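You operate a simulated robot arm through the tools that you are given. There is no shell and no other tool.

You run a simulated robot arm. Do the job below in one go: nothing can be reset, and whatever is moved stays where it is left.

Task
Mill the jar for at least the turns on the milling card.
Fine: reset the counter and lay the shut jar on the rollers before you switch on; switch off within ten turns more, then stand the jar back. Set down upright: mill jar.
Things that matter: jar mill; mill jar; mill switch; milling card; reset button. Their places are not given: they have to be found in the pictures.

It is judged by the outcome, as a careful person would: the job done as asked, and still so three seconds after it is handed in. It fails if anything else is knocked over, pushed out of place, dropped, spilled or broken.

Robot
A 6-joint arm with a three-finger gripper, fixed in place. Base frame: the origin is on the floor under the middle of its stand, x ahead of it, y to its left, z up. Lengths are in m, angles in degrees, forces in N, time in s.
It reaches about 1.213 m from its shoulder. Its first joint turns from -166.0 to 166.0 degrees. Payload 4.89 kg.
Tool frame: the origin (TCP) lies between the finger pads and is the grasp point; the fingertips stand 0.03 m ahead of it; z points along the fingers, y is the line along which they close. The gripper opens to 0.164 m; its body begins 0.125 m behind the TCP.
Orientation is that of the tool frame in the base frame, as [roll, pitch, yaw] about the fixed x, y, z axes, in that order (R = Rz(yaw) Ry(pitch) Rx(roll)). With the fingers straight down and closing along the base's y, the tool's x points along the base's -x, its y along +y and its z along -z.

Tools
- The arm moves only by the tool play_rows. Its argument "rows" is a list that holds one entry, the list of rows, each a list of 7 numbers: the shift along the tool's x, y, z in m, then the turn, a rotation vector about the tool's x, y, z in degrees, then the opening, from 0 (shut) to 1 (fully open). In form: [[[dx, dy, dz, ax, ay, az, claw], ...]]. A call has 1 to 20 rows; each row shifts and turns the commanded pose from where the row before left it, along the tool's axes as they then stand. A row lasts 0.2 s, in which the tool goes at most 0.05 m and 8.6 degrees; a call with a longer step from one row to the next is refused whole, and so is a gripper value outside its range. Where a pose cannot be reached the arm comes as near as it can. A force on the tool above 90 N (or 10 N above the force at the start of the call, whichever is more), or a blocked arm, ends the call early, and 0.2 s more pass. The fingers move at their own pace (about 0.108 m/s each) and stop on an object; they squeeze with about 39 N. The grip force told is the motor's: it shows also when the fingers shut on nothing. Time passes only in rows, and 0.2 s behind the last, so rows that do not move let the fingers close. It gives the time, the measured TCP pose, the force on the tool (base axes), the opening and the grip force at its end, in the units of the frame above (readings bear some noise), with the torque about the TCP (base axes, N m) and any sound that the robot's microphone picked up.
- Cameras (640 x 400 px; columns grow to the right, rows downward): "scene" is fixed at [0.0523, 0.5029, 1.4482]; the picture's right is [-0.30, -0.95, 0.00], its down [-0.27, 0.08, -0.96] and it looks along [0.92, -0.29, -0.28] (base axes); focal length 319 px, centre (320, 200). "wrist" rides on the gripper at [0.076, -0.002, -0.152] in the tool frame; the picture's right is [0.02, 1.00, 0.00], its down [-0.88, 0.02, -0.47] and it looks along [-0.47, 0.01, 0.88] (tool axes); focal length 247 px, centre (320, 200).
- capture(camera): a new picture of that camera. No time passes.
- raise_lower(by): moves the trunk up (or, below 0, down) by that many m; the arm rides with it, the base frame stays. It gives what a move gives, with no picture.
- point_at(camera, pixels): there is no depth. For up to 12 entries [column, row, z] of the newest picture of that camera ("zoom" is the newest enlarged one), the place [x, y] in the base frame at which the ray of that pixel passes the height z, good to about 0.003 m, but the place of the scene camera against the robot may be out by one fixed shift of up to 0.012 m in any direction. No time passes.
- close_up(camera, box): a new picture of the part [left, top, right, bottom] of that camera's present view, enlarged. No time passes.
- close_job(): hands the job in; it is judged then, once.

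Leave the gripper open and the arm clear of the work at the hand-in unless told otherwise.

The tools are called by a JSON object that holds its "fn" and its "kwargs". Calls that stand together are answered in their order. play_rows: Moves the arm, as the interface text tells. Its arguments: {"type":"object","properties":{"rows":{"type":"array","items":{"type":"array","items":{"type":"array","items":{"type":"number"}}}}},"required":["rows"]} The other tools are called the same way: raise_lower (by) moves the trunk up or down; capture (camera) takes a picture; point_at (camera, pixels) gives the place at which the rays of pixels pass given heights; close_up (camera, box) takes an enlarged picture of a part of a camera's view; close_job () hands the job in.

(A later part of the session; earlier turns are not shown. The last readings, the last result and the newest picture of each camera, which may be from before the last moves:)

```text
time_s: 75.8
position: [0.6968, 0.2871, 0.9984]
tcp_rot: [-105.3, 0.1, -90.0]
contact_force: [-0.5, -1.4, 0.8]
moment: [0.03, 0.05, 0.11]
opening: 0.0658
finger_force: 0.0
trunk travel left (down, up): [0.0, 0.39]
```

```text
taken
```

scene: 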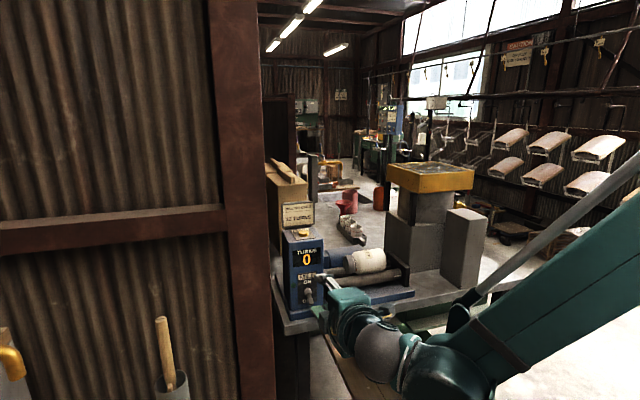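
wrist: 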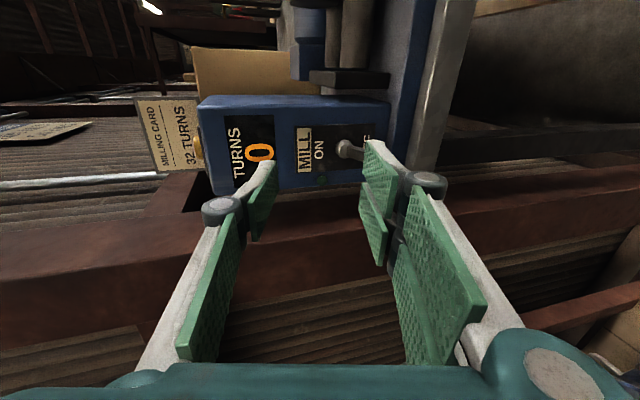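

The counter display is visible in both views, which is ideal for monitoring. I'll zoom in on the lever from the wrist camera.

{"fn": "close_up", "kwargs": {"camera": "wrist", "box": [270, 100, 430, 200]}}

{"fn": "close_up", "kwargs": {"camera": "scene", "box": [270, 230, 370, 330]}}

{"fn": "point_at", "kwargs": {"camera": "wrist", "pixels": [[343, 150, 0.92], [343, 150, 0.94], [343, 150, 0.96], [320, 150, 0.96], [320, 150, 0.98]]}}

```text
4.00 times, centred on (350, 150) of wrist
```

zoom: 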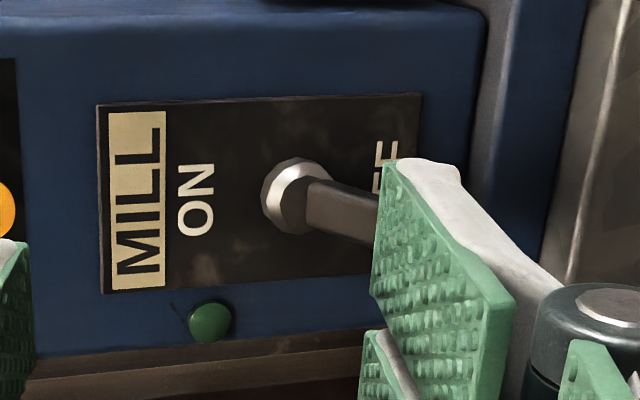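

```text
4.00 times, centred on (320, 280) of scene
```

zoom: 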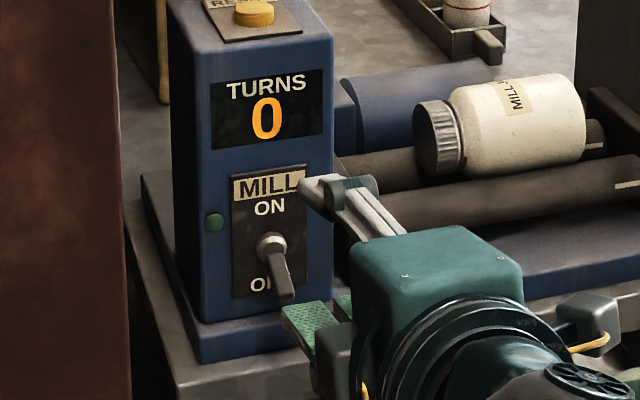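

```text
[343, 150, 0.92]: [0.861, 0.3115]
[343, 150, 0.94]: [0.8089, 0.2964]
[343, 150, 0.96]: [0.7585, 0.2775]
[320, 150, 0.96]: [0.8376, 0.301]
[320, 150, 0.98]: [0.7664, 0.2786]
```

The pivot is at about (0.815,0.298,0.937). The lever sticks out roughly 4 cm with its tip down near (0.778,0.298,0.923). I'll lower to z about 0.932 in front of it (y 0.289, so one finger of the pair lines up with the lever) before moving in.

{"fn": "play_rows", "kwargs": {"rows": [[[-0.001, 0.0319, 0.0086, 0, 0, 0, 0.4], [-0.001, 0.0319, 0.0086, 0, 0, 0, 0.4], [0, 0, 0, 0, 0, 0, 0.4]]]}}

{"fn": "capture", "kwargs": {"camera": "wrist"}}

{"fn": "close_up", "kwargs": {"camera": "wrist", "box": [230, 90, 430, 215]}}

{"fn": "close_up", "kwargs": {"camera": "scene", "box": [270, 240, 370, 340]}}

```text
time_s: 76.6
position: [0.6957, 0.2876, 0.9324]
tcp_rot: [-105.1, 0.0, -90.1]
contact_force: [-0.9, -0.5, 1.0]
moment: [0.01, 0.05, 0.05]
opening: 0.0659
finger_force: 0.0
trunk travel left (down, up): [0.0, 0.39]
```

```text
taken
```

wrist: 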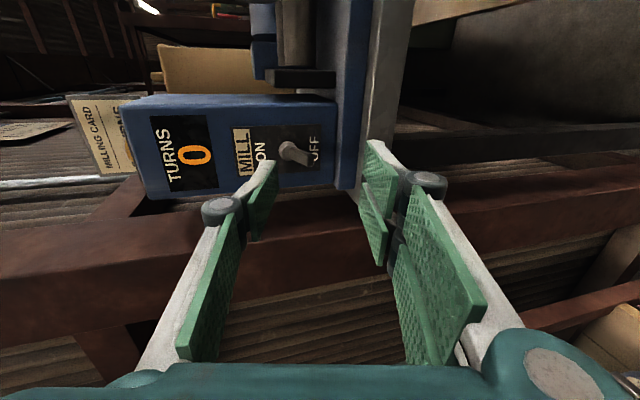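

```text
3.20 times, centred on (330, 152) of wrist
```

zoom: 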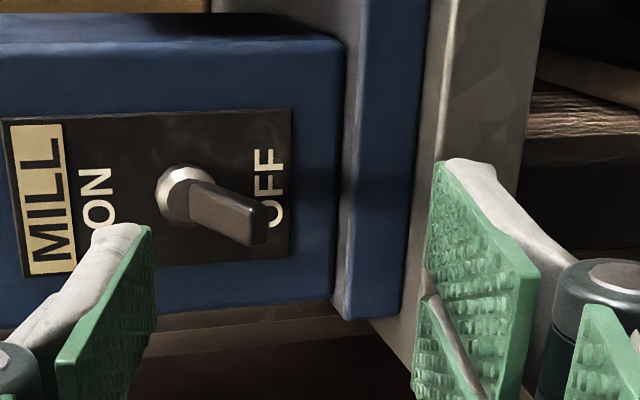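

```text
4.00 times, centred on (320, 290) of scene
```

zoom: 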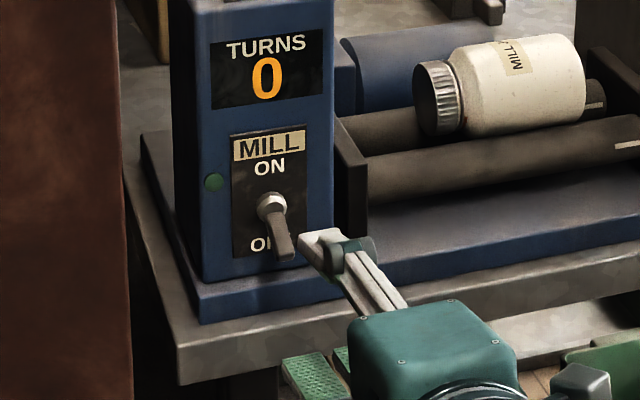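

The lever is clearly between the two finger sides (tip at zoom (250,225)). Its y is about 0.291. I'll shift y by -6 mm so one finger of the pair faces the lever, then advance 5 cm and check.

{"fn": "play_rows", "kwargs": {"rows": [[[0.006, -0.0032, 0.0121, 0, 0, 0, 0.4], [0, -0.0049, 0.01835, 0, 0, 0, 0.4], [0, -0.0049, 0.01835, 0, 0, 0, 0.4], [0, 0, 0, 0, 0, 0, 0.4]]]}}

{"fn": "capture", "kwargs": {"camera": "wrist"}}

{"fn": "close_up", "kwargs": {"camera": "wrist", "box": [210, 90, 410, 215]}}

{"fn": "close_up", "kwargs": {"camera": "scene", "box": [270, 240, 370, 340]}}

```text
time_s: 77.6
position: [0.7471, 0.2797, 0.9332]
tcp_rot: [-105.2, 0.0, -90.0]
contact_force: [-0.1, 0.9, 0.5]
moment: [-0.01, -0.02, 0.0]
opening: 0.0658
finger_force: 0.1
trunk travel left (down, up): [0.0, 0.39]
```

```text
taken
```

wrist: 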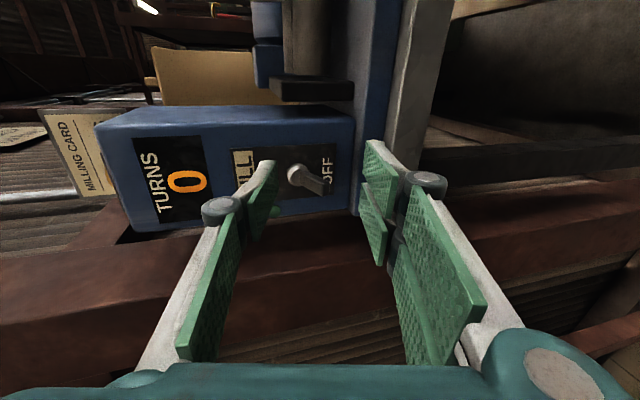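

```text
3.20 times, centred on (310, 152) of wrist
```

zoom: 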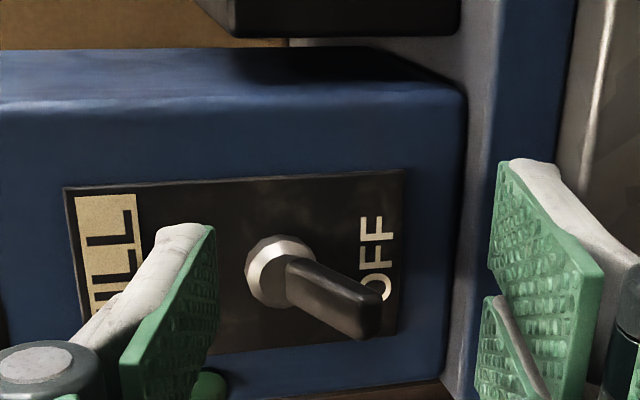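

```text
4.00 times, centred on (320, 290) of scene
```

zoom: 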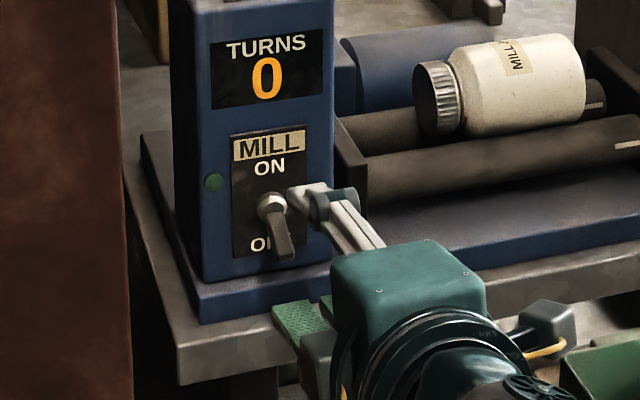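

The lever tip is at about (0.779,0.291,0.923), and the pair of fingers is below it. I'll advance 2 cm more, then raise in small steps until the lower fingers meet the lever.

{"fn": "play_rows", "kwargs": {"rows": [[[0, -0.0027, 0.0101, 0, 0, 0, 0.4], [0, -0.0027, 0.0101, 0, 0, 0, 0.4], [0, -0.0077, -0.0021, 0, 0, 0, 0.4], [0, -0.0077, -0.0021, 0, 0, 0, 0.4], [0, 0, 0, 0, 0, 0, 0.4]]]}}

{"fn": "close_up", "kwargs": {"camera": "wrist", "box": [210, 90, 410, 215]}}

{"fn": "close_up", "kwargs": {"camera": "scene", "box": [270, 240, 370, 340]}}

```text
time_s: 78.8
position: [0.7688, 0.2795, 0.9491]
tcp_rot: [-105.3, 0.0, -90.0]
contact_force: [0.1, -1.0, -0.7]
moment: [-0.01, -0.04, 0.03]
opening: 0.0655
finger_force: 0.0
trunk travel left (down, up): [0.0, 0.39]
```

```text
3.20 times, centred on (310, 152) of wrist
```

zoom: 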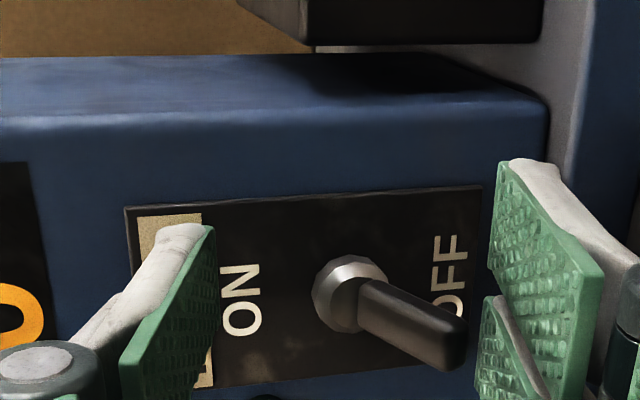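

```text
4.00 times, centred on (320, 290) of scene
```

zoom: 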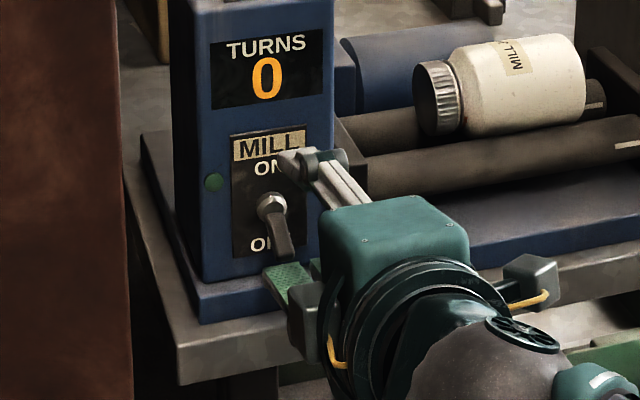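

The lever tip is just above the lower finger pad. I'll continue raising in 4 mm steps.

{"fn": "play_rows", "kwargs": {"rows": [[[0, -0.0039, -0.001, 0, 0, 0, 0.4], [0, -0.0039, -0.001, 0, 0, 0, 0.4], [0, -0.0039, -0.001, 0, 0, 0, 0.4], [0, -0.0039, -0.001, 0, 0, 0, 0.4], [0, 0, 0, 0, 0, 0, 0.4]]]}}

{"fn": "close_up", "kwargs": {"camera": "wrist", "box": [210, 90, 410, 215]}}

{"fn": "close_up", "kwargs": {"camera": "scene", "box": [270, 240, 370, 340]}}

```text
time_s: 80.0
position: [0.77, 0.2824, 0.9662]
tcp_rot: [-105.1, 0.1, -90.0]
contact_force: [-0.4, 0.5, -1.0]
moment: [-0.02, 0.0, 0.04]
opening: 0.0659
finger_force: 0.3
trunk travel left (down, up): [0.0, 0.39]
```

```text
3.20 times, centred on (310, 152) of wrist
```

zoom: 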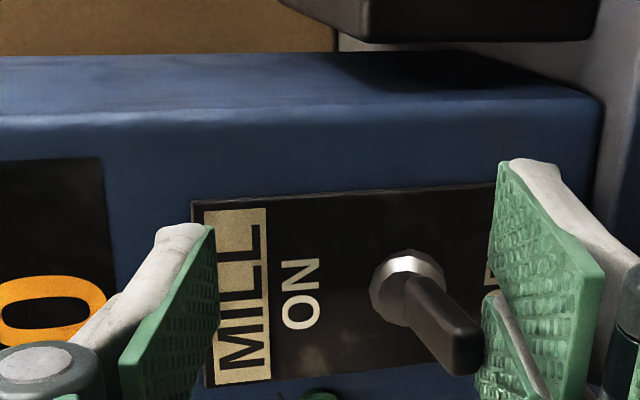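

```text
4.00 times, centred on (320, 290) of scene
```

zoom: 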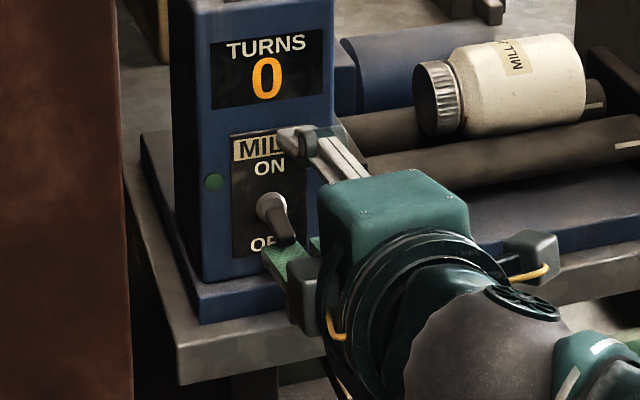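

The lever now meets the lower pad and is starting to move. I'll keep raising to flip it ON.

{"fn": "play_rows", "kwargs": {"rows": [[[0, -0.0039, -0.001, 0, 0, 0, 0.4], [0, -0.0039, -0.001, 0, 0, 0, 0.4], [0, -0.0039, -0.001, 0, 0, 0, 0.4], [0, 0, 0, 0, 0, 0, 0.4]]]}}

{"fn": "close_up", "kwargs": {"camera": "wrist", "box": [210, 90, 410, 215]}}

{"fn": "close_up", "kwargs": {"camera": "scene", "box": [270, 240, 370, 340]}}

```text
time_s: 81.0
position: [0.7701, 0.2808, 0.9784]
tcp_rot: [-105.2, 0.0, -90.0]
contact_force: [0.7, 0.3, -0.6]
moment: [-0.02, 0.02, -0.02]
opening: 0.0656
finger_force: 0.1
trunk travel left (down, up): [0.0, 0.39]
```

```text
3.20 times, centred on (310, 152) of wrist
```

zoom: 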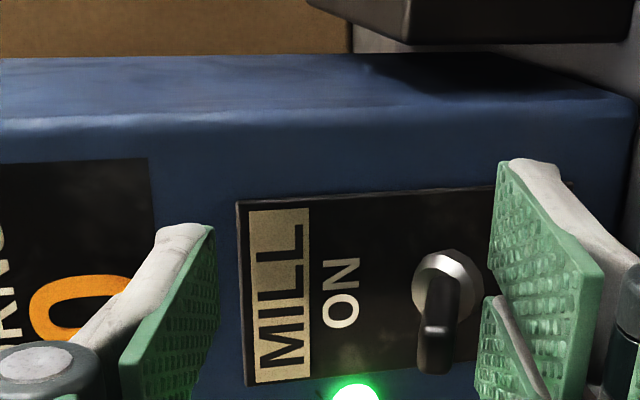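

```text
4.00 times, centred on (320, 290) of scene
```

zoom: 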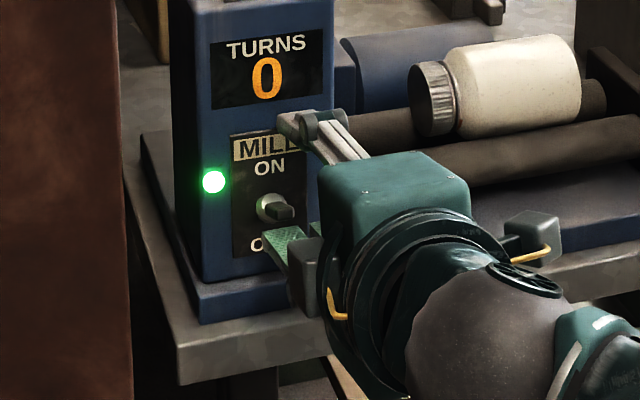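

The green lamp is lit, so the mill is ON at t≈81 s with the counter still at 0. I'll raise another 8 mm so the lever goes fully up, then check.

{"fn": "play_rows", "kwargs": {"rows": [[[0, -0.0039, -0.001, 0, 0, 0, 0.4], [0, -0.0039, -0.001, 0, 0, 0, 0.4], [0, 0, 0, 0, 0, 0, 0.4]]]}}

{"fn": "close_up", "kwargs": {"camera": "wrist", "box": [210, 90, 410, 215]}}

{"fn": "close_up", "kwargs": {"camera": "scene", "box": [270, 240, 370, 340]}}

```text
time_s: 81.8
position: [0.7719, 0.2818, 0.9847]
tcp_rot: [-105.2, -0.1, -90.1]
contact_force: [-0.2, 0.4, -5.3]
moment: [-0.11, 0.14, 0.0]
opening: 0.0679
finger_force: 2.8
trunk travel left (down, up): [0.0, 0.39]
```

```text
3.20 times, centred on (310, 152) of wrist
```

zoom: 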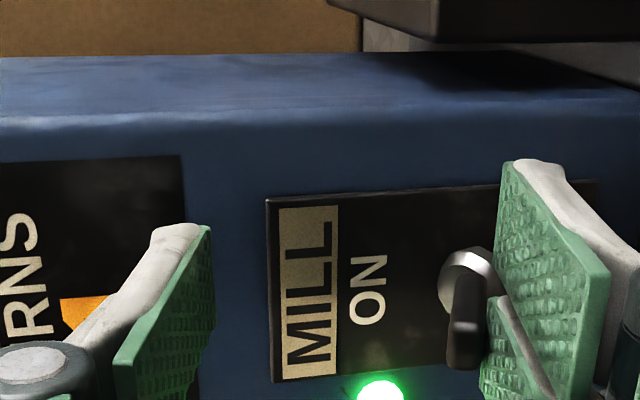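

```text
4.00 times, centred on (320, 290) of scene
```

zoom: 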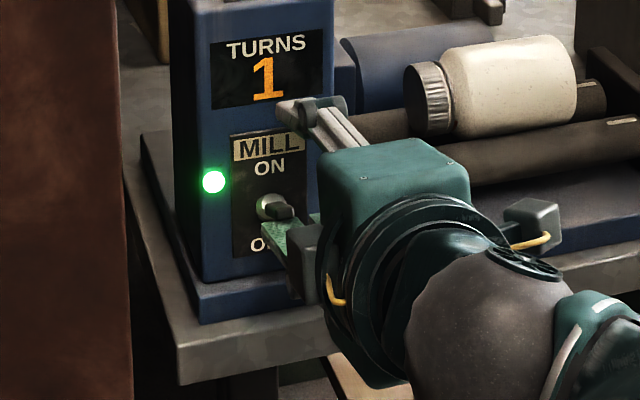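

The lever is at its ON stop and the counter reads 1 at t=81.8. Now I'll lower 2.5 cm to centre the fingers on the raised lever and narrow the gap to about 0.03 m, so the upper finger is ready to push it down quickly. I'll also see whether the lever stays up.

{"fn": "play_rows", "kwargs": {"rows": [[[0, 0.0048, 0.0013, 0, 0, 0, 0.4], [0, 0.0048, 0.0013, 0, 0, 0, 0.4], [0, 0.0048, 0.0013, 0, 0, 0, 0.4], [0, 0.0048, 0.0013, 0, 0, 0, 0.35], [0, 0.0048, 0.0013, 0, 0, 0, 0.3], [0, 0, 0, 0, 0, 0, 0.25]]]}}

{"fn": "close_up", "kwargs": {"camera": "wrist", "box": [210, 90, 410, 215]}}

{"fn": "close_up", "kwargs": {"camera": "scene", "box": [270, 240, 430, 340]}}

```text
time_s: 83.2
position: [0.7696, 0.2817, 0.959]
tcp_rot: [-105.2, 0.0, -90.0]
contact_force: [0.4, 0.3, 1.0]
moment: [0.01, -0.04, -0.01]
opening: 0.0411
finger_force: 0.1
trunk travel left (down, up): [0.0, 0.39]
```

```text
3.20 times, centred on (310, 152) of wrist
```

zoom: 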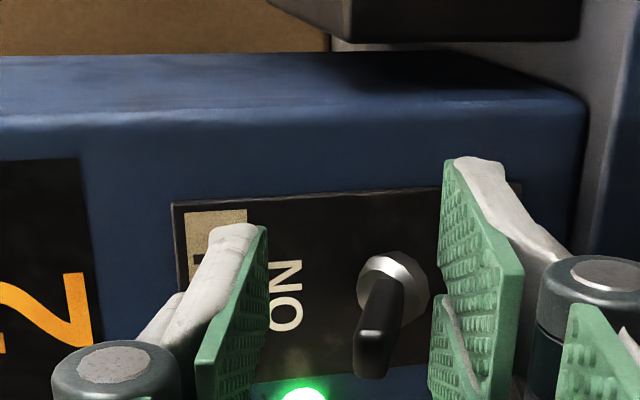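

```text
4.00 times, centred on (350, 290) of scene
```

zoom: 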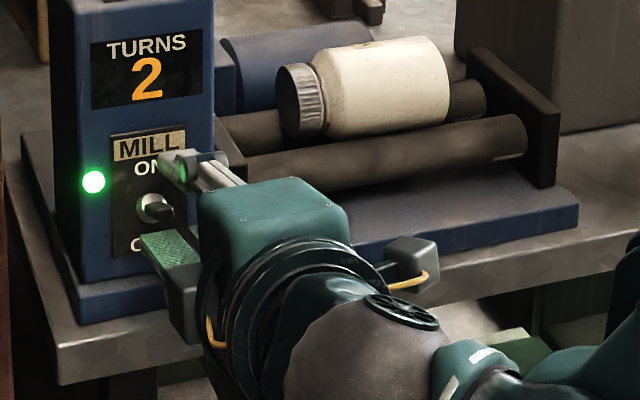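

The counter is at 2 and the lever holds itself ON. It runs roughly 0.8 turn per second, so 32 turns will take about 40 s. The jar is creeping slowly along the rollers toward the box, which I'll watch. I'll narrow the gap a bit more and wait.

{"fn": "play_rows", "kwargs": {"rows": [[[0, 0, 0, 0, 0, 0, 0.22], [0, 0, 0, 0, 0, 0, 0.2], [0, 0, 0, 0, 0, 0, 0.2], [0, 0, 0, 0, 0, 0, 0.2], [0, 0, 0, 0, 0, 0, 0.2], [0, 0, 0, 0, 0, 0, 0.2], [0, 0, 0, 0, 0, 0, 0.2], [0, 0, 0, 0, 0, 0, 0.2], [0, 0, 0, 0, 0, 0, 0.2], [0, 0, 0, 0, 0, 0, 0.2]]]}}

{"fn": "close_up", "kwargs": {"camera": "scene", "box": [270, 240, 430, 340]}}

{"fn": "close_up", "kwargs": {"camera": "wrist", "box": [210, 90, 410, 215]}}

```text
time_s: 85.4
position: [0.7698, 0.2814, 0.9603]
tcp_rot: [-105.2, -0.1, -90.0]
contact_force: [-0.6, -0.2, -0.1]
moment: [0.01, -0.02, 0.01]
opening: 0.0326
finger_force: 0.0
trunk travel left (down, up): [0.0, 0.39]
```

```text
4.00 times, centred on (350, 290) of scene
```

zoom: 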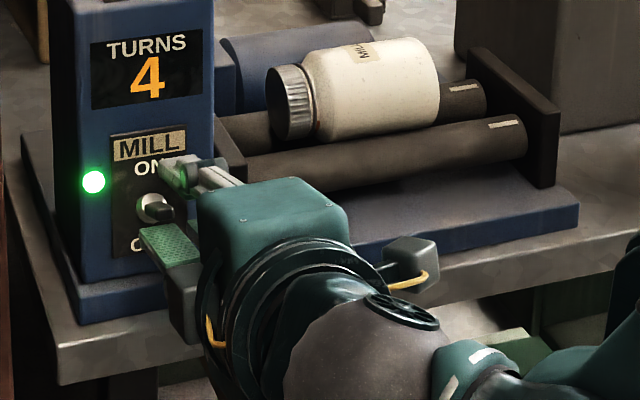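

```text
3.20 times, centred on (310, 152) of wrist
```

zoom: 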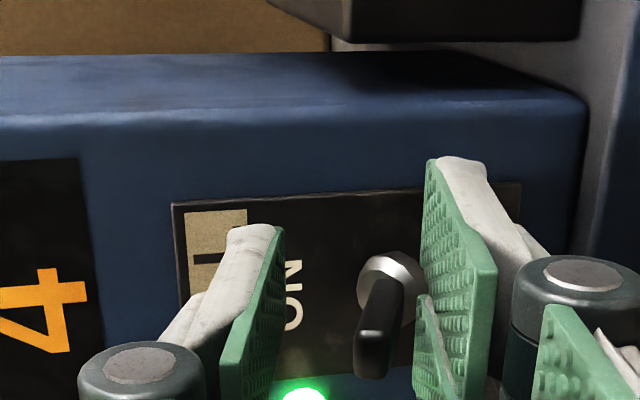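

The counter is 4 at t=85.4, about 0.9 turn per second, and everything is steady. I'll wait a full 20 rows.

{"fn": "play_rows", "kwargs": {"rows": [[[0, 0, 0, 0, 0, 0, 0.2], [0, 0, 0, 0, 0, 0, 0.2], [0, 0, 0, 0, 0, 0, 0.2], [0, 0, 0, 0, 0, 0, 0.2], [0, 0, 0, 0, 0, 0, 0.2], [0, 0, 0, 0, 0, 0, 0.2], [0, 0, 0, 0, 0, 0, 0.2], [0, 0, 0, 0, 0, 0, 0.2], [0, 0, 0, 0, 0, 0, 0.2], [0, 0, 0, 0, 0, 0, 0.2], [0, 0, 0, 0, 0, 0, 0.2], [0, 0, 0, 0, 0, 0, 0.2], [0, 0, 0, 0, 0, 0, 0.2], [0, 0, 0, 0, 0, 0, 0.2], [0, 0, 0, 0, 0, 0, 0.2], [0, 0, 0, 0, 0, 0, 0.2], [0, 0, 0, 0, 0, 0, 0.2], [0, 0, 0, 0, 0, 0, 0.2], [0, 0, 0, 0, 0, 0, 0.2], [0, 0, 0, 0, 0, 0, 0.2]]]}}

{"fn": "close_up", "kwargs": {"camera": "scene", "box": [270, 240, 430, 340]}}

```text
time_s: 89.6
position: [0.7698, 0.2819, 0.9599]
tcp_rot: [-105.1, 0.0, -90.0]
contact_force: [-0.5, 0.2, 0.0]
moment: [-0.01, 0.01, 0.0]
opening: 0.0328
finger_force: 0.0
trunk travel left (down, up): [0.0, 0.39]
```

```text
4.00 times, centred on (350, 290) of scene
```

zoom: 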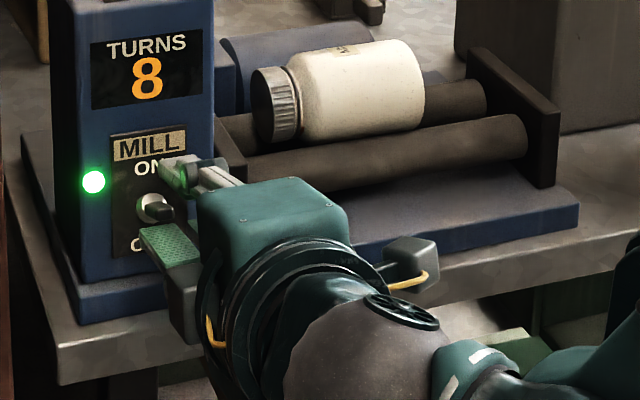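

The counter is 8 at t=89.6. The jar keeps creeping slowly toward the left end plate. I'll keep waiting.

{"fn": "play_rows", "kwargs": {"rows": [[[0, 0, 0, 0, 0, 0, 0.2], [0, 0, 0, 0, 0, 0, 0.2], [0, 0, 0, 0, 0, 0, 0.2], [0, 0, 0, 0, 0, 0, 0.2], [0, 0, 0, 0, 0, 0, 0.2], [0, 0, 0, 0, 0, 0, 0.2], [0, 0, 0, 0, 0, 0, 0.2], [0, 0, 0, 0, 0, 0, 0.2], [0, 0, 0, 0, 0, 0, 0.2], [0, 0, 0, 0, 0, 0, 0.2], [0, 0, 0, 0, 0, 0, 0.2], [0, 0, 0, 0, 0, 0, 0.2], [0, 0, 0, 0, 0, 0, 0.2], [0, 0, 0, 0, 0, 0, 0.2], [0, 0, 0, 0, 0, 0, 0.2], [0, 0, 0, 0, 0, 0, 0.2], [0, 0, 0, 0, 0, 0, 0.2], [0, 0, 0, 0, 0, 0, 0.2], [0, 0, 0, 0, 0, 0, 0.2], [0, 0, 0, 0, 0, 0, 0.2]]]}}

{"fn": "close_up", "kwargs": {"camera": "scene", "box": [270, 240, 430, 340]}}

```text
time_s: 93.8
position: [0.7694, 0.281, 0.9605]
tcp_rot: [-105.2, 0.0, -90.1]
contact_force: [-0.3, -0.4, 0.3]
moment: [0.0, 0.0, 0.01]
opening: 0.0328
finger_force: 0.0
trunk travel left (down, up): [0.0, 0.39]
```

```text
4.00 times, centred on (350, 290) of scene
```

zoom: 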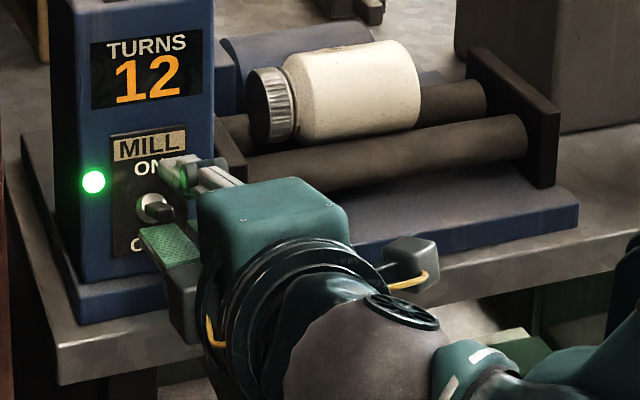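

The counter is 12 at t=93.8, and the creep has almost stopped. I'll continue waiting.

{"fn": "play_rows", "kwargs": {"rows": [[[0, 0, 0, 0, 0, 0, 0.2], [0, 0, 0, 0, 0, 0, 0.2], [0, 0, 0, 0, 0, 0, 0.2], [0, 0, 0, 0, 0, 0, 0.2], [0, 0, 0, 0, 0, 0, 0.2], [0, 0, 0, 0, 0, 0, 0.2], [0, 0, 0, 0, 0, 0, 0.2], [0, 0, 0, 0, 0, 0, 0.2], [0, 0, 0, 0, 0, 0, 0.2], [0, 0, 0, 0, 0, 0, 0.2], [0, 0, 0, 0, 0, 0, 0.2], [0, 0, 0, 0, 0, 0, 0.2], [0, 0, 0, 0, 0, 0, 0.2], [0, 0, 0, 0, 0, 0, 0.2], [0, 0, 0, 0, 0, 0, 0.2], [0, 0, 0, 0, 0, 0, 0.2], [0, 0, 0, 0, 0, 0, 0.2], [0, 0, 0, 0, 0, 0, 0.2], [0, 0, 0, 0, 0, 0, 0.2], [0, 0, 0, 0, 0, 0, 0.2]]]}}

{"fn": "close_up", "kwargs": {"camera": "scene", "box": [270, 240, 430, 340]}}

```text
time_s: 98.0
position: [0.7696, 0.2807, 0.9597]
tcp_rot: [-105.2, 0.0, -90.0]
contact_force: [0.0, 0.6, -0.5]
moment: [0.0, 0.06, 0.01]
opening: 0.0327
finger_force: 0.1
trunk travel left (down, up): [0.0, 0.39]
```

```text
4.00 times, centred on (350, 290) of scene
```

zoom: 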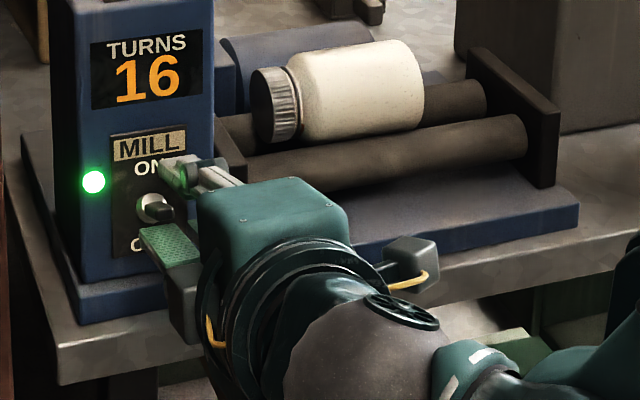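

The counter is 16 at t=98.0 and the jar is steady, drifting back a little. At about 0.95 turn per second, 32 comes near t≈115. I'll wait on.

{"fn": "play_rows", "kwargs": {"rows": [[[0, 0, 0, 0, 0, 0, 0.2], [0, 0, 0, 0, 0, 0, 0.2], [0, 0, 0, 0, 0, 0, 0.2], [0, 0, 0, 0, 0, 0, 0.2], [0, 0, 0, 0, 0, 0, 0.2], [0, 0, 0, 0, 0, 0, 0.2], [0, 0, 0, 0, 0, 0, 0.2], [0, 0, 0, 0, 0, 0, 0.2], [0, 0, 0, 0, 0, 0, 0.2], [0, 0, 0, 0, 0, 0, 0.2], [0, 0, 0, 0, 0, 0, 0.2], [0, 0, 0, 0, 0, 0, 0.2], [0, 0, 0, 0, 0, 0, 0.2], [0, 0, 0, 0, 0, 0, 0.2], [0, 0, 0, 0, 0, 0, 0.2], [0, 0, 0, 0, 0, 0, 0.2], [0, 0, 0, 0, 0, 0, 0.2], [0, 0, 0, 0, 0, 0, 0.2], [0, 0, 0, 0, 0, 0, 0.2], [0, 0, 0, 0, 0, 0, 0.2]]]}}

{"fn": "close_up", "kwargs": {"camera": "scene", "box": [270, 240, 430, 340]}}

```text
time_s: 102.2
position: [0.7689, 0.2809, 0.9613]
tcp_rot: [-105.3, -0.1, -90.0]
contact_force: [0.1, 0.3, -0.1]
moment: [0.04, -0.01, 0.01]
opening: 0.0328
finger_force: 0.1
trunk travel left (down, up): [0.0, 0.39]
```

```text
4.00 times, centred on (350, 290) of scene
```

zoom: 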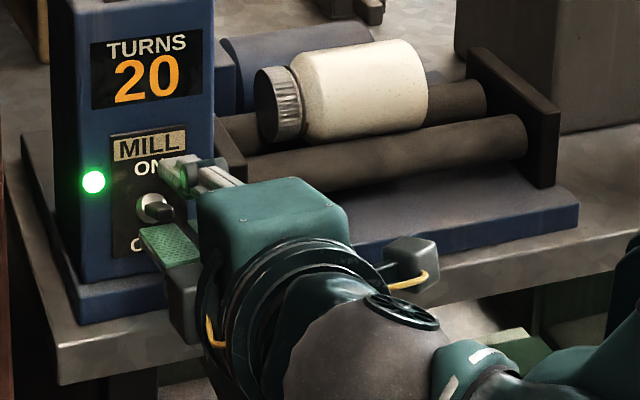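

The counter is 20 at t=102.2. I'll wait another 20 rows.

{"fn": "play_rows", "kwargs": {"rows": [[[0, 0, 0, 0, 0, 0, 0.2], [0, 0, 0, 0, 0, 0, 0.2], [0, 0, 0, 0, 0, 0, 0.2], [0, 0, 0, 0, 0, 0, 0.2], [0, 0, 0, 0, 0, 0, 0.2], [0, 0, 0, 0, 0, 0, 0.2], [0, 0, 0, 0, 0, 0, 0.2], [0, 0, 0, 0, 0, 0, 0.2], [0, 0, 0, 0, 0, 0, 0.2], [0, 0, 0, 0, 0, 0, 0.2], [0, 0, 0, 0, 0, 0, 0.2], [0, 0, 0, 0, 0, 0, 0.2], [0, 0, 0, 0, 0, 0, 0.2], [0, 0, 0, 0, 0, 0, 0.2], [0, 0, 0, 0, 0, 0, 0.2], [0, 0, 0, 0, 0, 0, 0.2], [0, 0, 0, 0, 0, 0, 0.2], [0, 0, 0, 0, 0, 0, 0.2], [0, 0, 0, 0, 0, 0, 0.2], [0, 0, 0, 0, 0, 0, 0.2]]]}}

{"fn": "close_up", "kwargs": {"camera": "scene", "box": [270, 240, 430, 340]}}

```text
time_s: 106.4
position: [0.7696, 0.2813, 0.9608]
tcp_rot: [-105.1, 0.0, -90.0]
contact_force: [0.3, 0.4, 0.3]
moment: [-0.01, 0.02, 0.03]
opening: 0.0329
finger_force: 0.1
trunk travel left (down, up): [0.0, 0.39]
```

```text
4.00 times, centred on (350, 290) of scene
```

zoom: 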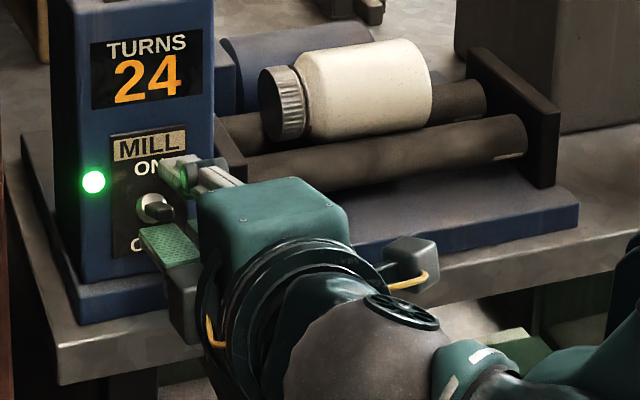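

The counter is 24 at t=106.4. I'll wait another 20 rows.

{"fn": "play_rows", "kwargs": {"rows": [[[0, 0, 0, 0, 0, 0, 0.2], [0, 0, 0, 0, 0, 0, 0.2], [0, 0, 0, 0, 0, 0, 0.2], [0, 0, 0, 0, 0, 0, 0.2], [0, 0, 0, 0, 0, 0, 0.2], [0, 0, 0, 0, 0, 0, 0.2], [0, 0, 0, 0, 0, 0, 0.2], [0, 0, 0, 0, 0, 0, 0.2], [0, 0, 0, 0, 0, 0, 0.2], [0, 0, 0, 0, 0, 0, 0.2], [0, 0, 0, 0, 0, 0, 0.2], [0, 0, 0, 0, 0, 0, 0.2], [0, 0, 0, 0, 0, 0, 0.2], [0, 0, 0, 0, 0, 0, 0.2], [0, 0, 0, 0, 0, 0, 0.2], [0, 0, 0, 0, 0, 0, 0.2], [0, 0, 0, 0, 0, 0, 0.2], [0, 0, 0, 0, 0, 0, 0.2], [0, 0, 0, 0, 0, 0, 0.2], [0, 0, 0, 0, 0, 0, 0.2]]]}}

{"fn": "close_up", "kwargs": {"camera": "scene", "box": [270, 240, 430, 340]}}

```text
time_s: 110.6
position: [0.769, 0.2814, 0.9609]
tcp_rot: [-105.2, 0.0, -90.0]
contact_force: [0.8, -0.8, 0.2]
moment: [-0.02, 0.01, -0.01]
opening: 0.033
finger_force: 0.1
trunk travel left (down, up): [0.0, 0.39]
```

```text
4.00 times, centred on (350, 290) of scene
```

zoom: 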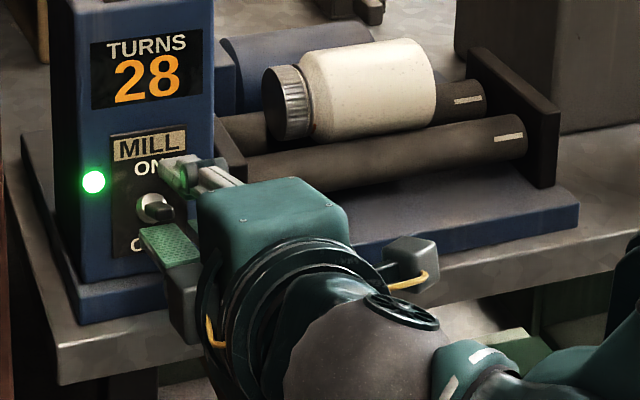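

The counter is 28 at t=110.6. I'll wait another 20 rows, to reach roughly 32.

{"fn": "play_rows", "kwargs": {"rows": [[[0, 0, 0, 0, 0, 0, 0.2], [0, 0, 0, 0, 0, 0, 0.2], [0, 0, 0, 0, 0, 0, 0.2], [0, 0, 0, 0, 0, 0, 0.2], [0, 0, 0, 0, 0, 0, 0.2], [0, 0, 0, 0, 0, 0, 0.2], [0, 0, 0, 0, 0, 0, 0.2], [0, 0, 0, 0, 0, 0, 0.2], [0, 0, 0, 0, 0, 0, 0.2], [0, 0, 0, 0, 0, 0, 0.2], [0, 0, 0, 0, 0, 0, 0.2], [0, 0, 0, 0, 0, 0, 0.2], [0, 0, 0, 0, 0, 0, 0.2], [0, 0, 0, 0, 0, 0, 0.2], [0, 0, 0, 0, 0, 0, 0.2], [0, 0, 0, 0, 0, 0, 0.2], [0, 0, 0, 0, 0, 0, 0.2], [0, 0, 0, 0, 0, 0, 0.2], [0, 0, 0, 0, 0, 0, 0.2], [0, 0, 0, 0, 0, 0, 0.2]]]}}

{"fn": "close_up", "kwargs": {"camera": "scene", "box": [270, 240, 430, 340]}}

```text
time_s: 114.8
position: [0.7699, 0.2813, 0.9597]
tcp_rot: [-105.2, 0.1, -89.9]
contact_force: [-0.1, -0.4, 0.1]
moment: [-0.02, 0.02, 0.01]
opening: 0.0325
finger_force: 0.1
trunk travel left (down, up): [0.0, 0.39]
```

```text
4.00 times, centred on (350, 290) of scene
```

zoom: 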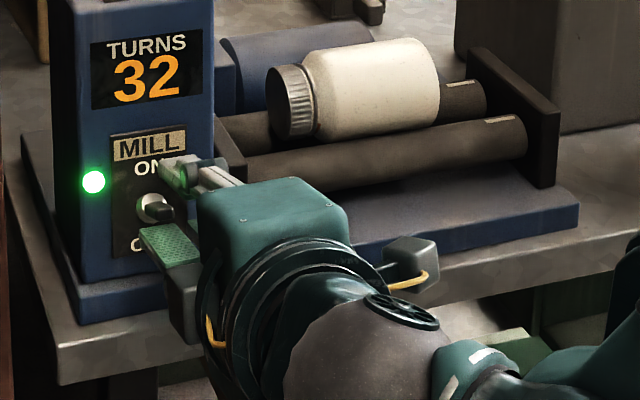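

The counter is 32 at t=114.8. I'll wait about one more second for margin, then push the lever down with the upper finger by lowering 4 cm in 5 mm steps.

{"fn": "play_rows", "kwargs": {"rows": [[[0, 0, 0, 0, 0, 0, 0.2], [0, 0, 0, 0, 0, 0, 0.2], [0, 0, 0, 0, 0, 0, 0.2], [0, 0, 0, 0, 0, 0, 0.2], [0, 0.0048, 0.0013, 0, 0, 0, 0.2], [0, 0.0048, 0.0013, 0, 0, 0, 0.2], [0, 0.0048, 0.0013, 0, 0, 0, 0.2], [0, 0.0048, 0.0013, 0, 0, 0, 0.2], [0, 0.0048, 0.0013, 0, 0, 0, 0.2], [0, 0.0048, 0.0013, 0, 0, 0, 0.2], [0, 0.0048, 0.0013, 0, 0, 0, 0.2], [0, 0.0048, 0.0013, 0, 0, 0, 0.2]]]}}

{"fn": "close_up", "kwargs": {"camera": "scene", "box": [270, 240, 430, 340]}}

{"fn": "close_up", "kwargs": {"camera": "wrist", "box": [210, 90, 410, 215]}}

```text
time_s: 117.4
position: [0.7701, 0.2817, 0.921]
tcp_rot: [-105.2, 0.0, -90.0]
contact_force: [-0.4, 2.4, 10.8]
moment: [0.11, -0.36, 0.13]
opening: 0.0363
finger_force: 4.6
trunk travel left (down, up): [0.0, 0.39]
```

```text
4.00 times, centred on (350, 290) of scene
```

zoom: 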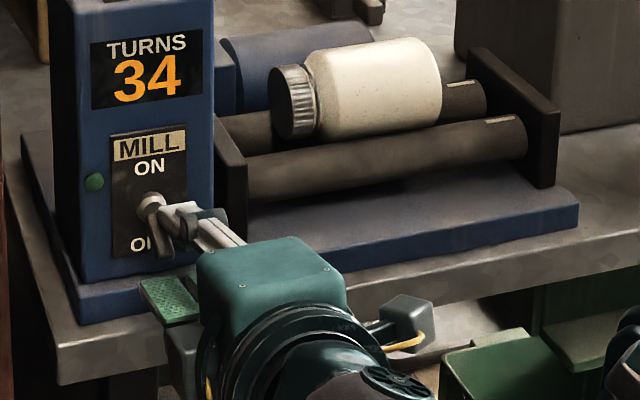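

```text
3.20 times, centred on (310, 152) of wrist
```

zoom: 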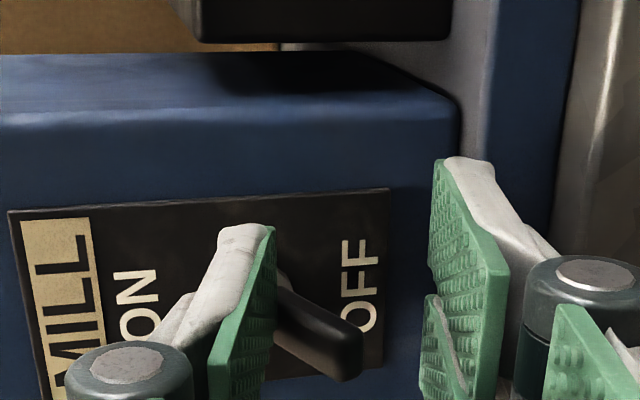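

The mill is OFF: lamp dark, lever down, counter at 34, which is within 32–42. I'll unload the finger a little, pull straight back from the lever, and confirm.

{"fn": "play_rows", "kwargs": {"rows": [[[0, -0.0039, -0.001, 0, 0, 0, 0.22], [0, 0.0039, -0.0145, 0, 0, 0, 0.25], [0, 0.0065, -0.024, 0, 0, 0, 0.3], [0, 0.0078, -0.029, 0, 0, 0, 0.35], [0, 0.0078, -0.029, 0, 0, 0, 0.4], [0, 0, 0, 0, 0, 0, 0.4]]]}}

{"fn": "close_up", "kwargs": {"camera": "scene", "box": [270, 240, 430, 340]}}

```text
time_s: 118.8
position: [0.6685, 0.2797, 0.9244]
tcp_rot: [-105.2, 0.0, -90.0]
contact_force: [0.7, 0.5, -0.4]
moment: [0.01, 0.01, -0.04]
opening: 0.0653
finger_force: 0.0
trunk travel left (down, up): [0.0, 0.39]
```

```text
4.00 times, centred on (350, 290) of scene
```

zoom: 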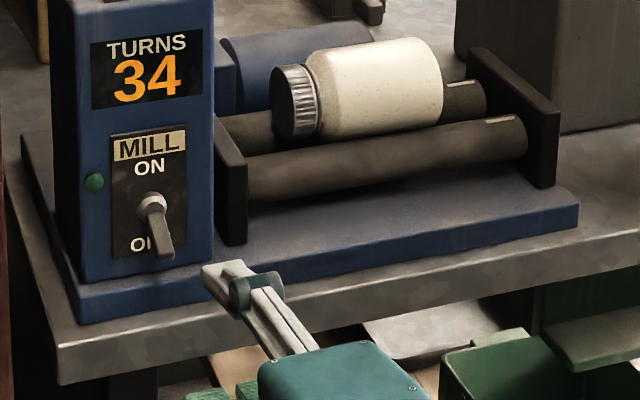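

The counter stays at 34 with the lever at OFF. Now I'll fetch the jar. First I'll rise to z about 1.16, move back to y about 0.08, and turn the tool downward again with the same 11.6° lean as at release.

{"fn": "play_rows", "kwargs": {"rows": [[[0.0286, -0.0326, -0.0087, 0, 0, 0, 0.5], [0.0286, -0.0326, -0.0087, 0, 0, 0, 0.52], [0.0286, -0.0326, -0.0087, 0, 0, 0, 0.52], [0.0286, -0.0326, -0.0087, 0, 0, 0, 0.52], [0.0286, -0.0326, -0.0087, 0, 0, 0, 0.52], [0.0286, -0.0326, -0.0087, 0, 0, 0, 0.52], [0.0286, -0.0326, -0.0087, 0, 0, 0, 0.52], [0, 0, 0, -8.35, 0, 0, 0.52], [0, 0, 0, -8.35, 0, 0, 0.52], [0, 0, 0, -8.35, 0, 0, 0.52], [0, 0, 0, -8.35, 0, 0, 0.52], [0, 0, 0, -8.35, 0, 0, 0.52], [0, 0, 0, -8.35, 0, 0, 0.52], [0, 0, 0, -8.35, 0, 0, 0.52], [0, 0, 0, -8.35, 0, 0, 0.52], [0, 0, 0, -8.35, 0, 0, 0.52], [0, 0, 0, 0, 5.8, 0.75, 0.52], [0, 0, 0, 0, 5.8, 0.75, 0.52], [0, 0, 0, 0, 0, 0, 0.52]]]}}

{"fn": "capture", "kwargs": {"camera": "wrist"}}

{"fn": "capture", "kwargs": {"camera": "scene"}}

```text
time_s: 122.8
position: [0.6716, 0.0806, 1.1623]
tcp_rot: [179.8, -11.7, -91.4]
contact_force: [-1.1, -1.6, -0.3]
moment: [0.07, 0.05, 0.0]
opening: 0.0852
finger_force: 0.1
trunk travel left (down, up): [0.0, 0.39]
```

```text
taken
```

wrist: 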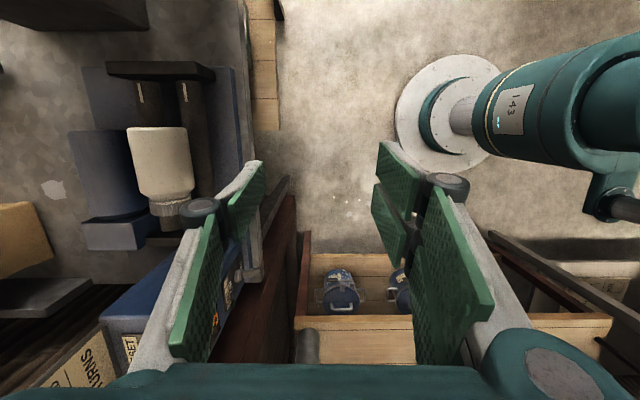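

```text
taken
```

scene: 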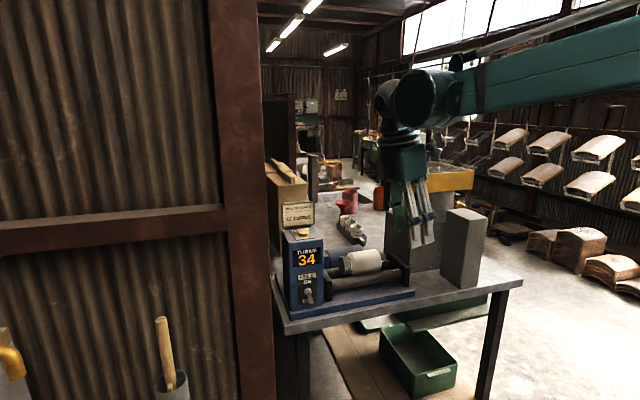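

The counter still reads 34 and the jar sits on the rollers. I'll move above the jar at (0.902, 0.088, 1.16) and re-measure it before descending.

{"fn": "play_rows", "kwargs": {"rows": [[[-0.0025, -0.0461, -0.0005, 0, 0, 0, 0.52], [-0.0025, -0.0461, -0.0005, 0, 0, 0, 0.52], [-0.0025, -0.0461, -0.0005, 0, 0, 0, 0.52], [-0.0025, -0.0461, -0.0005, 0, 0, 0, 0.52], [-0.0025, -0.0461, -0.0005, 0, 0, 0, 0.52], [0, 0, 0, 0, 0, 0, 0.52]]]}}

{"fn": "capture", "kwargs": {"camera": "wrist"}}

{"fn": "close_up", "kwargs": {"camera": "wrist", "box": [220, 50, 420, 175]}}

```text
time_s: 124.2
position: [0.9035, 0.0893, 1.1613]
tcp_rot: [179.7, -11.6, -91.6]
contact_force: [0.6, 1.2, 0.8]
moment: [-0.01, 0.0, -0.02]
opening: 0.0853
finger_force: 0.1
trunk travel left (down, up): [0.0, 0.39]
```

```text
taken
```

wrist: 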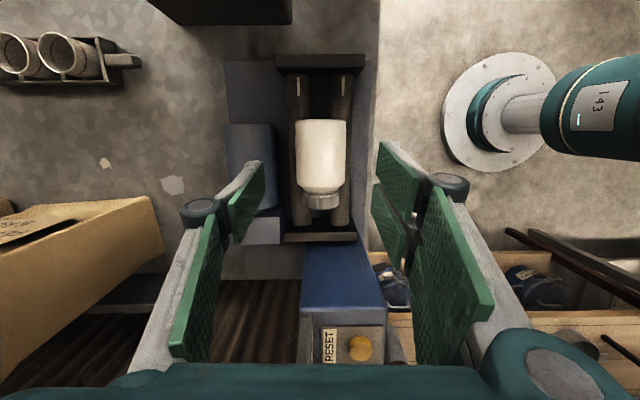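

```text
3.20 times, centred on (320, 112) of wrist
```

zoom: 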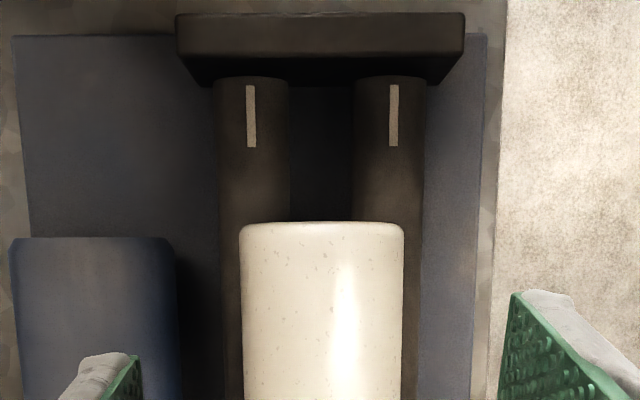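

The jar is centred under the hand, cols 295–346 here. I'll get exact positions of its sides and its two ends.

{"fn": "point_at", "kwargs": {"camera": "wrist", "pixels": [[295, 144, 0.96], [346.3, 144, 0.96], [296.5, 180, 0.96], [345.5, 180, 0.96], [320.6, 119.5, 0.96], [320.6, 119.5, 0.995], [321, 211, 0.96], [321, 211, 0.985]]}}

{"fn": "close_up", "kwargs": {"camera": "wrist", "box": [220, 110, 420, 235]}}

```text
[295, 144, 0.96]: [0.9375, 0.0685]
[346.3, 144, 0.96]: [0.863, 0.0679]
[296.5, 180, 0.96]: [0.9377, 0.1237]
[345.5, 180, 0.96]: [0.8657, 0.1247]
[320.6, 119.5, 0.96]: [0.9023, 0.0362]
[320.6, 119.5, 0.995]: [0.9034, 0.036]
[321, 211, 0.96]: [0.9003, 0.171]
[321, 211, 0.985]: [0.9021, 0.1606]
```

```text
3.20 times, centred on (320, 172) of wrist
```

zoom: 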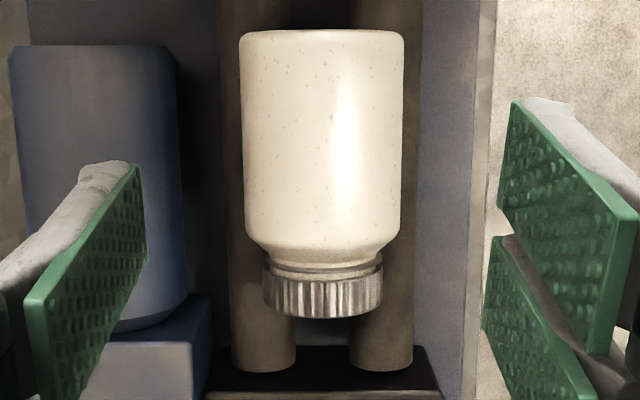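

The jar spans y 0.036 (bottom) to about 0.16 (lid), with its axis at x about 0.900 and yawed 1.5° just like the hand. I'll aim for TCP y 0.085 and nudge 2 mm toward -x, then descend 15 cm and check.

{"fn": "play_rows", "kwargs": {"rows": [[[0.0039, 0.002, 0.0008, 0, 0, 0, 0.52], [-0.006, 0, 0.0294, 0, 0, 0, 0.52], [-0.006, 0, 0.0294, 0, 0, 0, 0.52], [-0.006, 0, 0.0294, 0, 0, 0, 0.52], [-0.006, 0, 0.0294, 0, 0, 0, 0.52], [-0.005, 0, 0.0245, 0, 0, 0, 0.52], [0, 0, 0, 0, 0, 0, 0.52]]]}}

{"fn": "capture", "kwargs": {"camera": "wrist"}}

{"fn": "close_up", "kwargs": {"camera": "scene", "box": [310, 215, 410, 275]}}

```text
time_s: 125.8
position: [0.8994, 0.0823, 1.0151]
tcp_rot: [179.8, -11.6, -91.5]
contact_force: [-0.8, 0.1, -0.4]
moment: [0.01, -0.02, 0.03]
opening: 0.0853
finger_force: 0.1
trunk travel left (down, up): [0.0, 0.39]
```

```text
taken
```

wrist: 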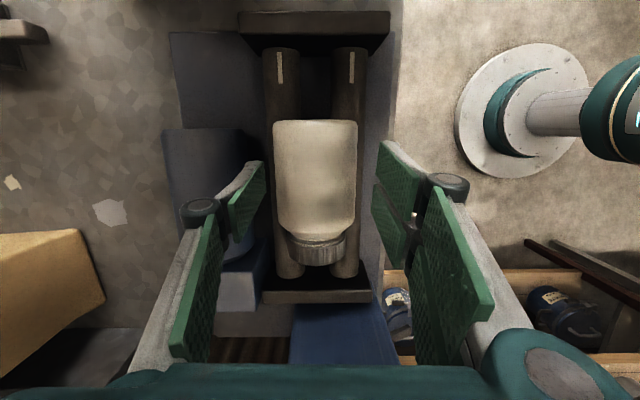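

```text
6.40 times, centred on (360, 245) of scene
```

zoom: 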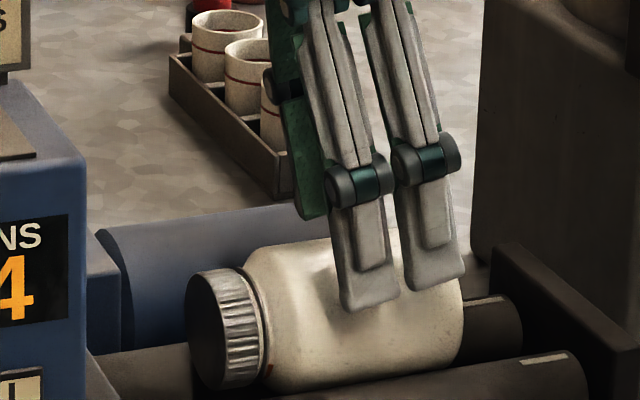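

The hand drifted slightly: the jar centre appears 3.6 mm toward +x and I'm about 3.5 mm too far toward its bottom end. I'll correct both and descend the last 3.3 cm gently.

{"fn": "play_rows", "kwargs": {"rows": [[[-0.0034, -0.003, -0.0007, 0, 0, 0, 0.52], [0, 0, 0, 0, 0, 0, 0.52], [-0.0022, 0, 0.0108, 0, 0, 0, 0.52], [-0.0022, 0, 0.0108, 0, 0, 0, 0.52], [-0.0022, 0, 0.0108, 0, 0, 0, 0.52], [0, 0, 0, 0, 0, 0, 0.52]]]}}

{"fn": "capture", "kwargs": {"camera": "wrist"}}

{"fn": "close_up", "kwargs": {"camera": "scene", "box": [310, 215, 410, 275]}}

```text
time_s: 127.2
position: [0.9005, 0.0869, 0.9822]
tcp_rot: [179.7, -11.7, -91.4]
contact_force: [0.5, 0.1, 0.8]
moment: [0.03, -0.04, -0.02]
opening: 0.085
finger_force: 0.1
trunk travel left (down, up): [0.0, 0.39]
```

```text
taken
```

wrist: 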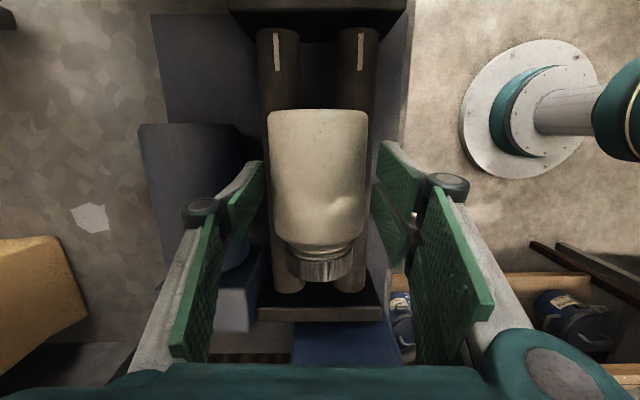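

```text
6.40 times, centred on (360, 245) of scene
```

zoom: 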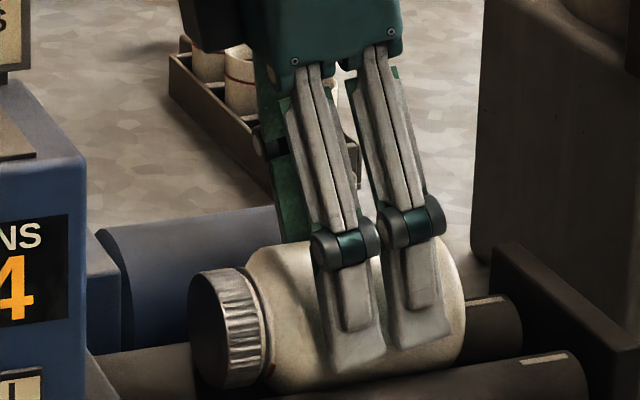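

It's well placed. I'll make a fine trim of 2 mm toward the bottom end and 1.5 mm to +x, then close.

{"fn": "play_rows", "kwargs": {"rows": [[[0.002, -0.0015, 0.0004, 0, 0, 0, 0.52], [0, 0, 0, 0, 0, 0, 0.5], [0, 0, 0, 0, 0, 0, 0.46], [0, 0, 0, 0, 0, 0, 0.42], [0, 0, 0, 0, 0, 0, 0.3], [0, 0, 0, 0, 0, 0, 0.1], [0, 0, 0, 0, 0, 0, 0.0], [0, 0, 0, 0, 0, 0, 0.0], [0, 0, 0, 0, 0, 0, 0.0]]]}}

{"fn": "capture", "kwargs": {"camera": "wrist"}}

{"fn": "close_up", "kwargs": {"camera": "scene", "box": [310, 215, 410, 275]}}

```text
time_s: 129.2
position: [0.9028, 0.0852, 0.9821]
tcp_rot: [179.8, -11.5, -91.5]
contact_force: [-11.0, 1.3, 5.9]
moment: [0.58, 0.33, 0.51]
opening: 0.0738
finger_force: 39.6
trunk travel left (down, up): [0.0, 0.39]
```

```text
taken
```

wrist: 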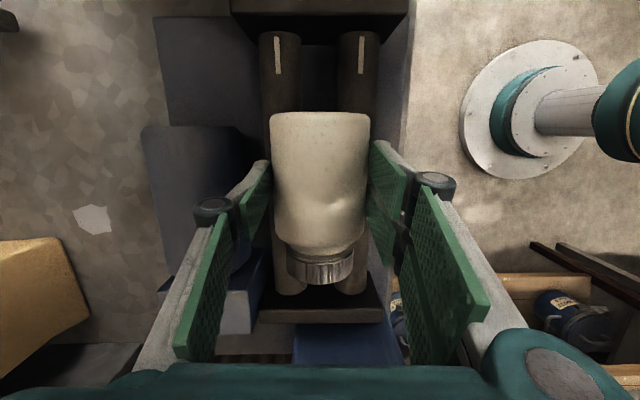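

```text
6.40 times, centred on (360, 245) of scene
```

zoom: 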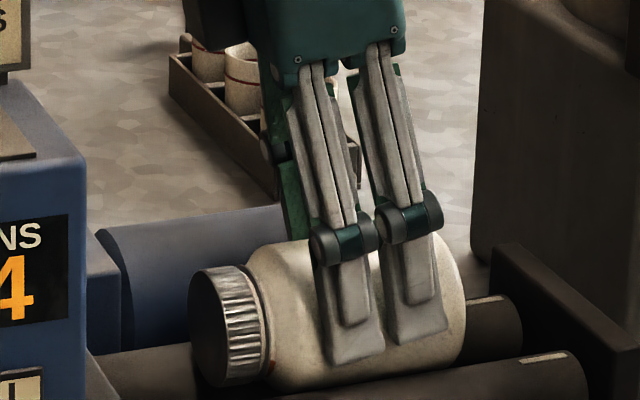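

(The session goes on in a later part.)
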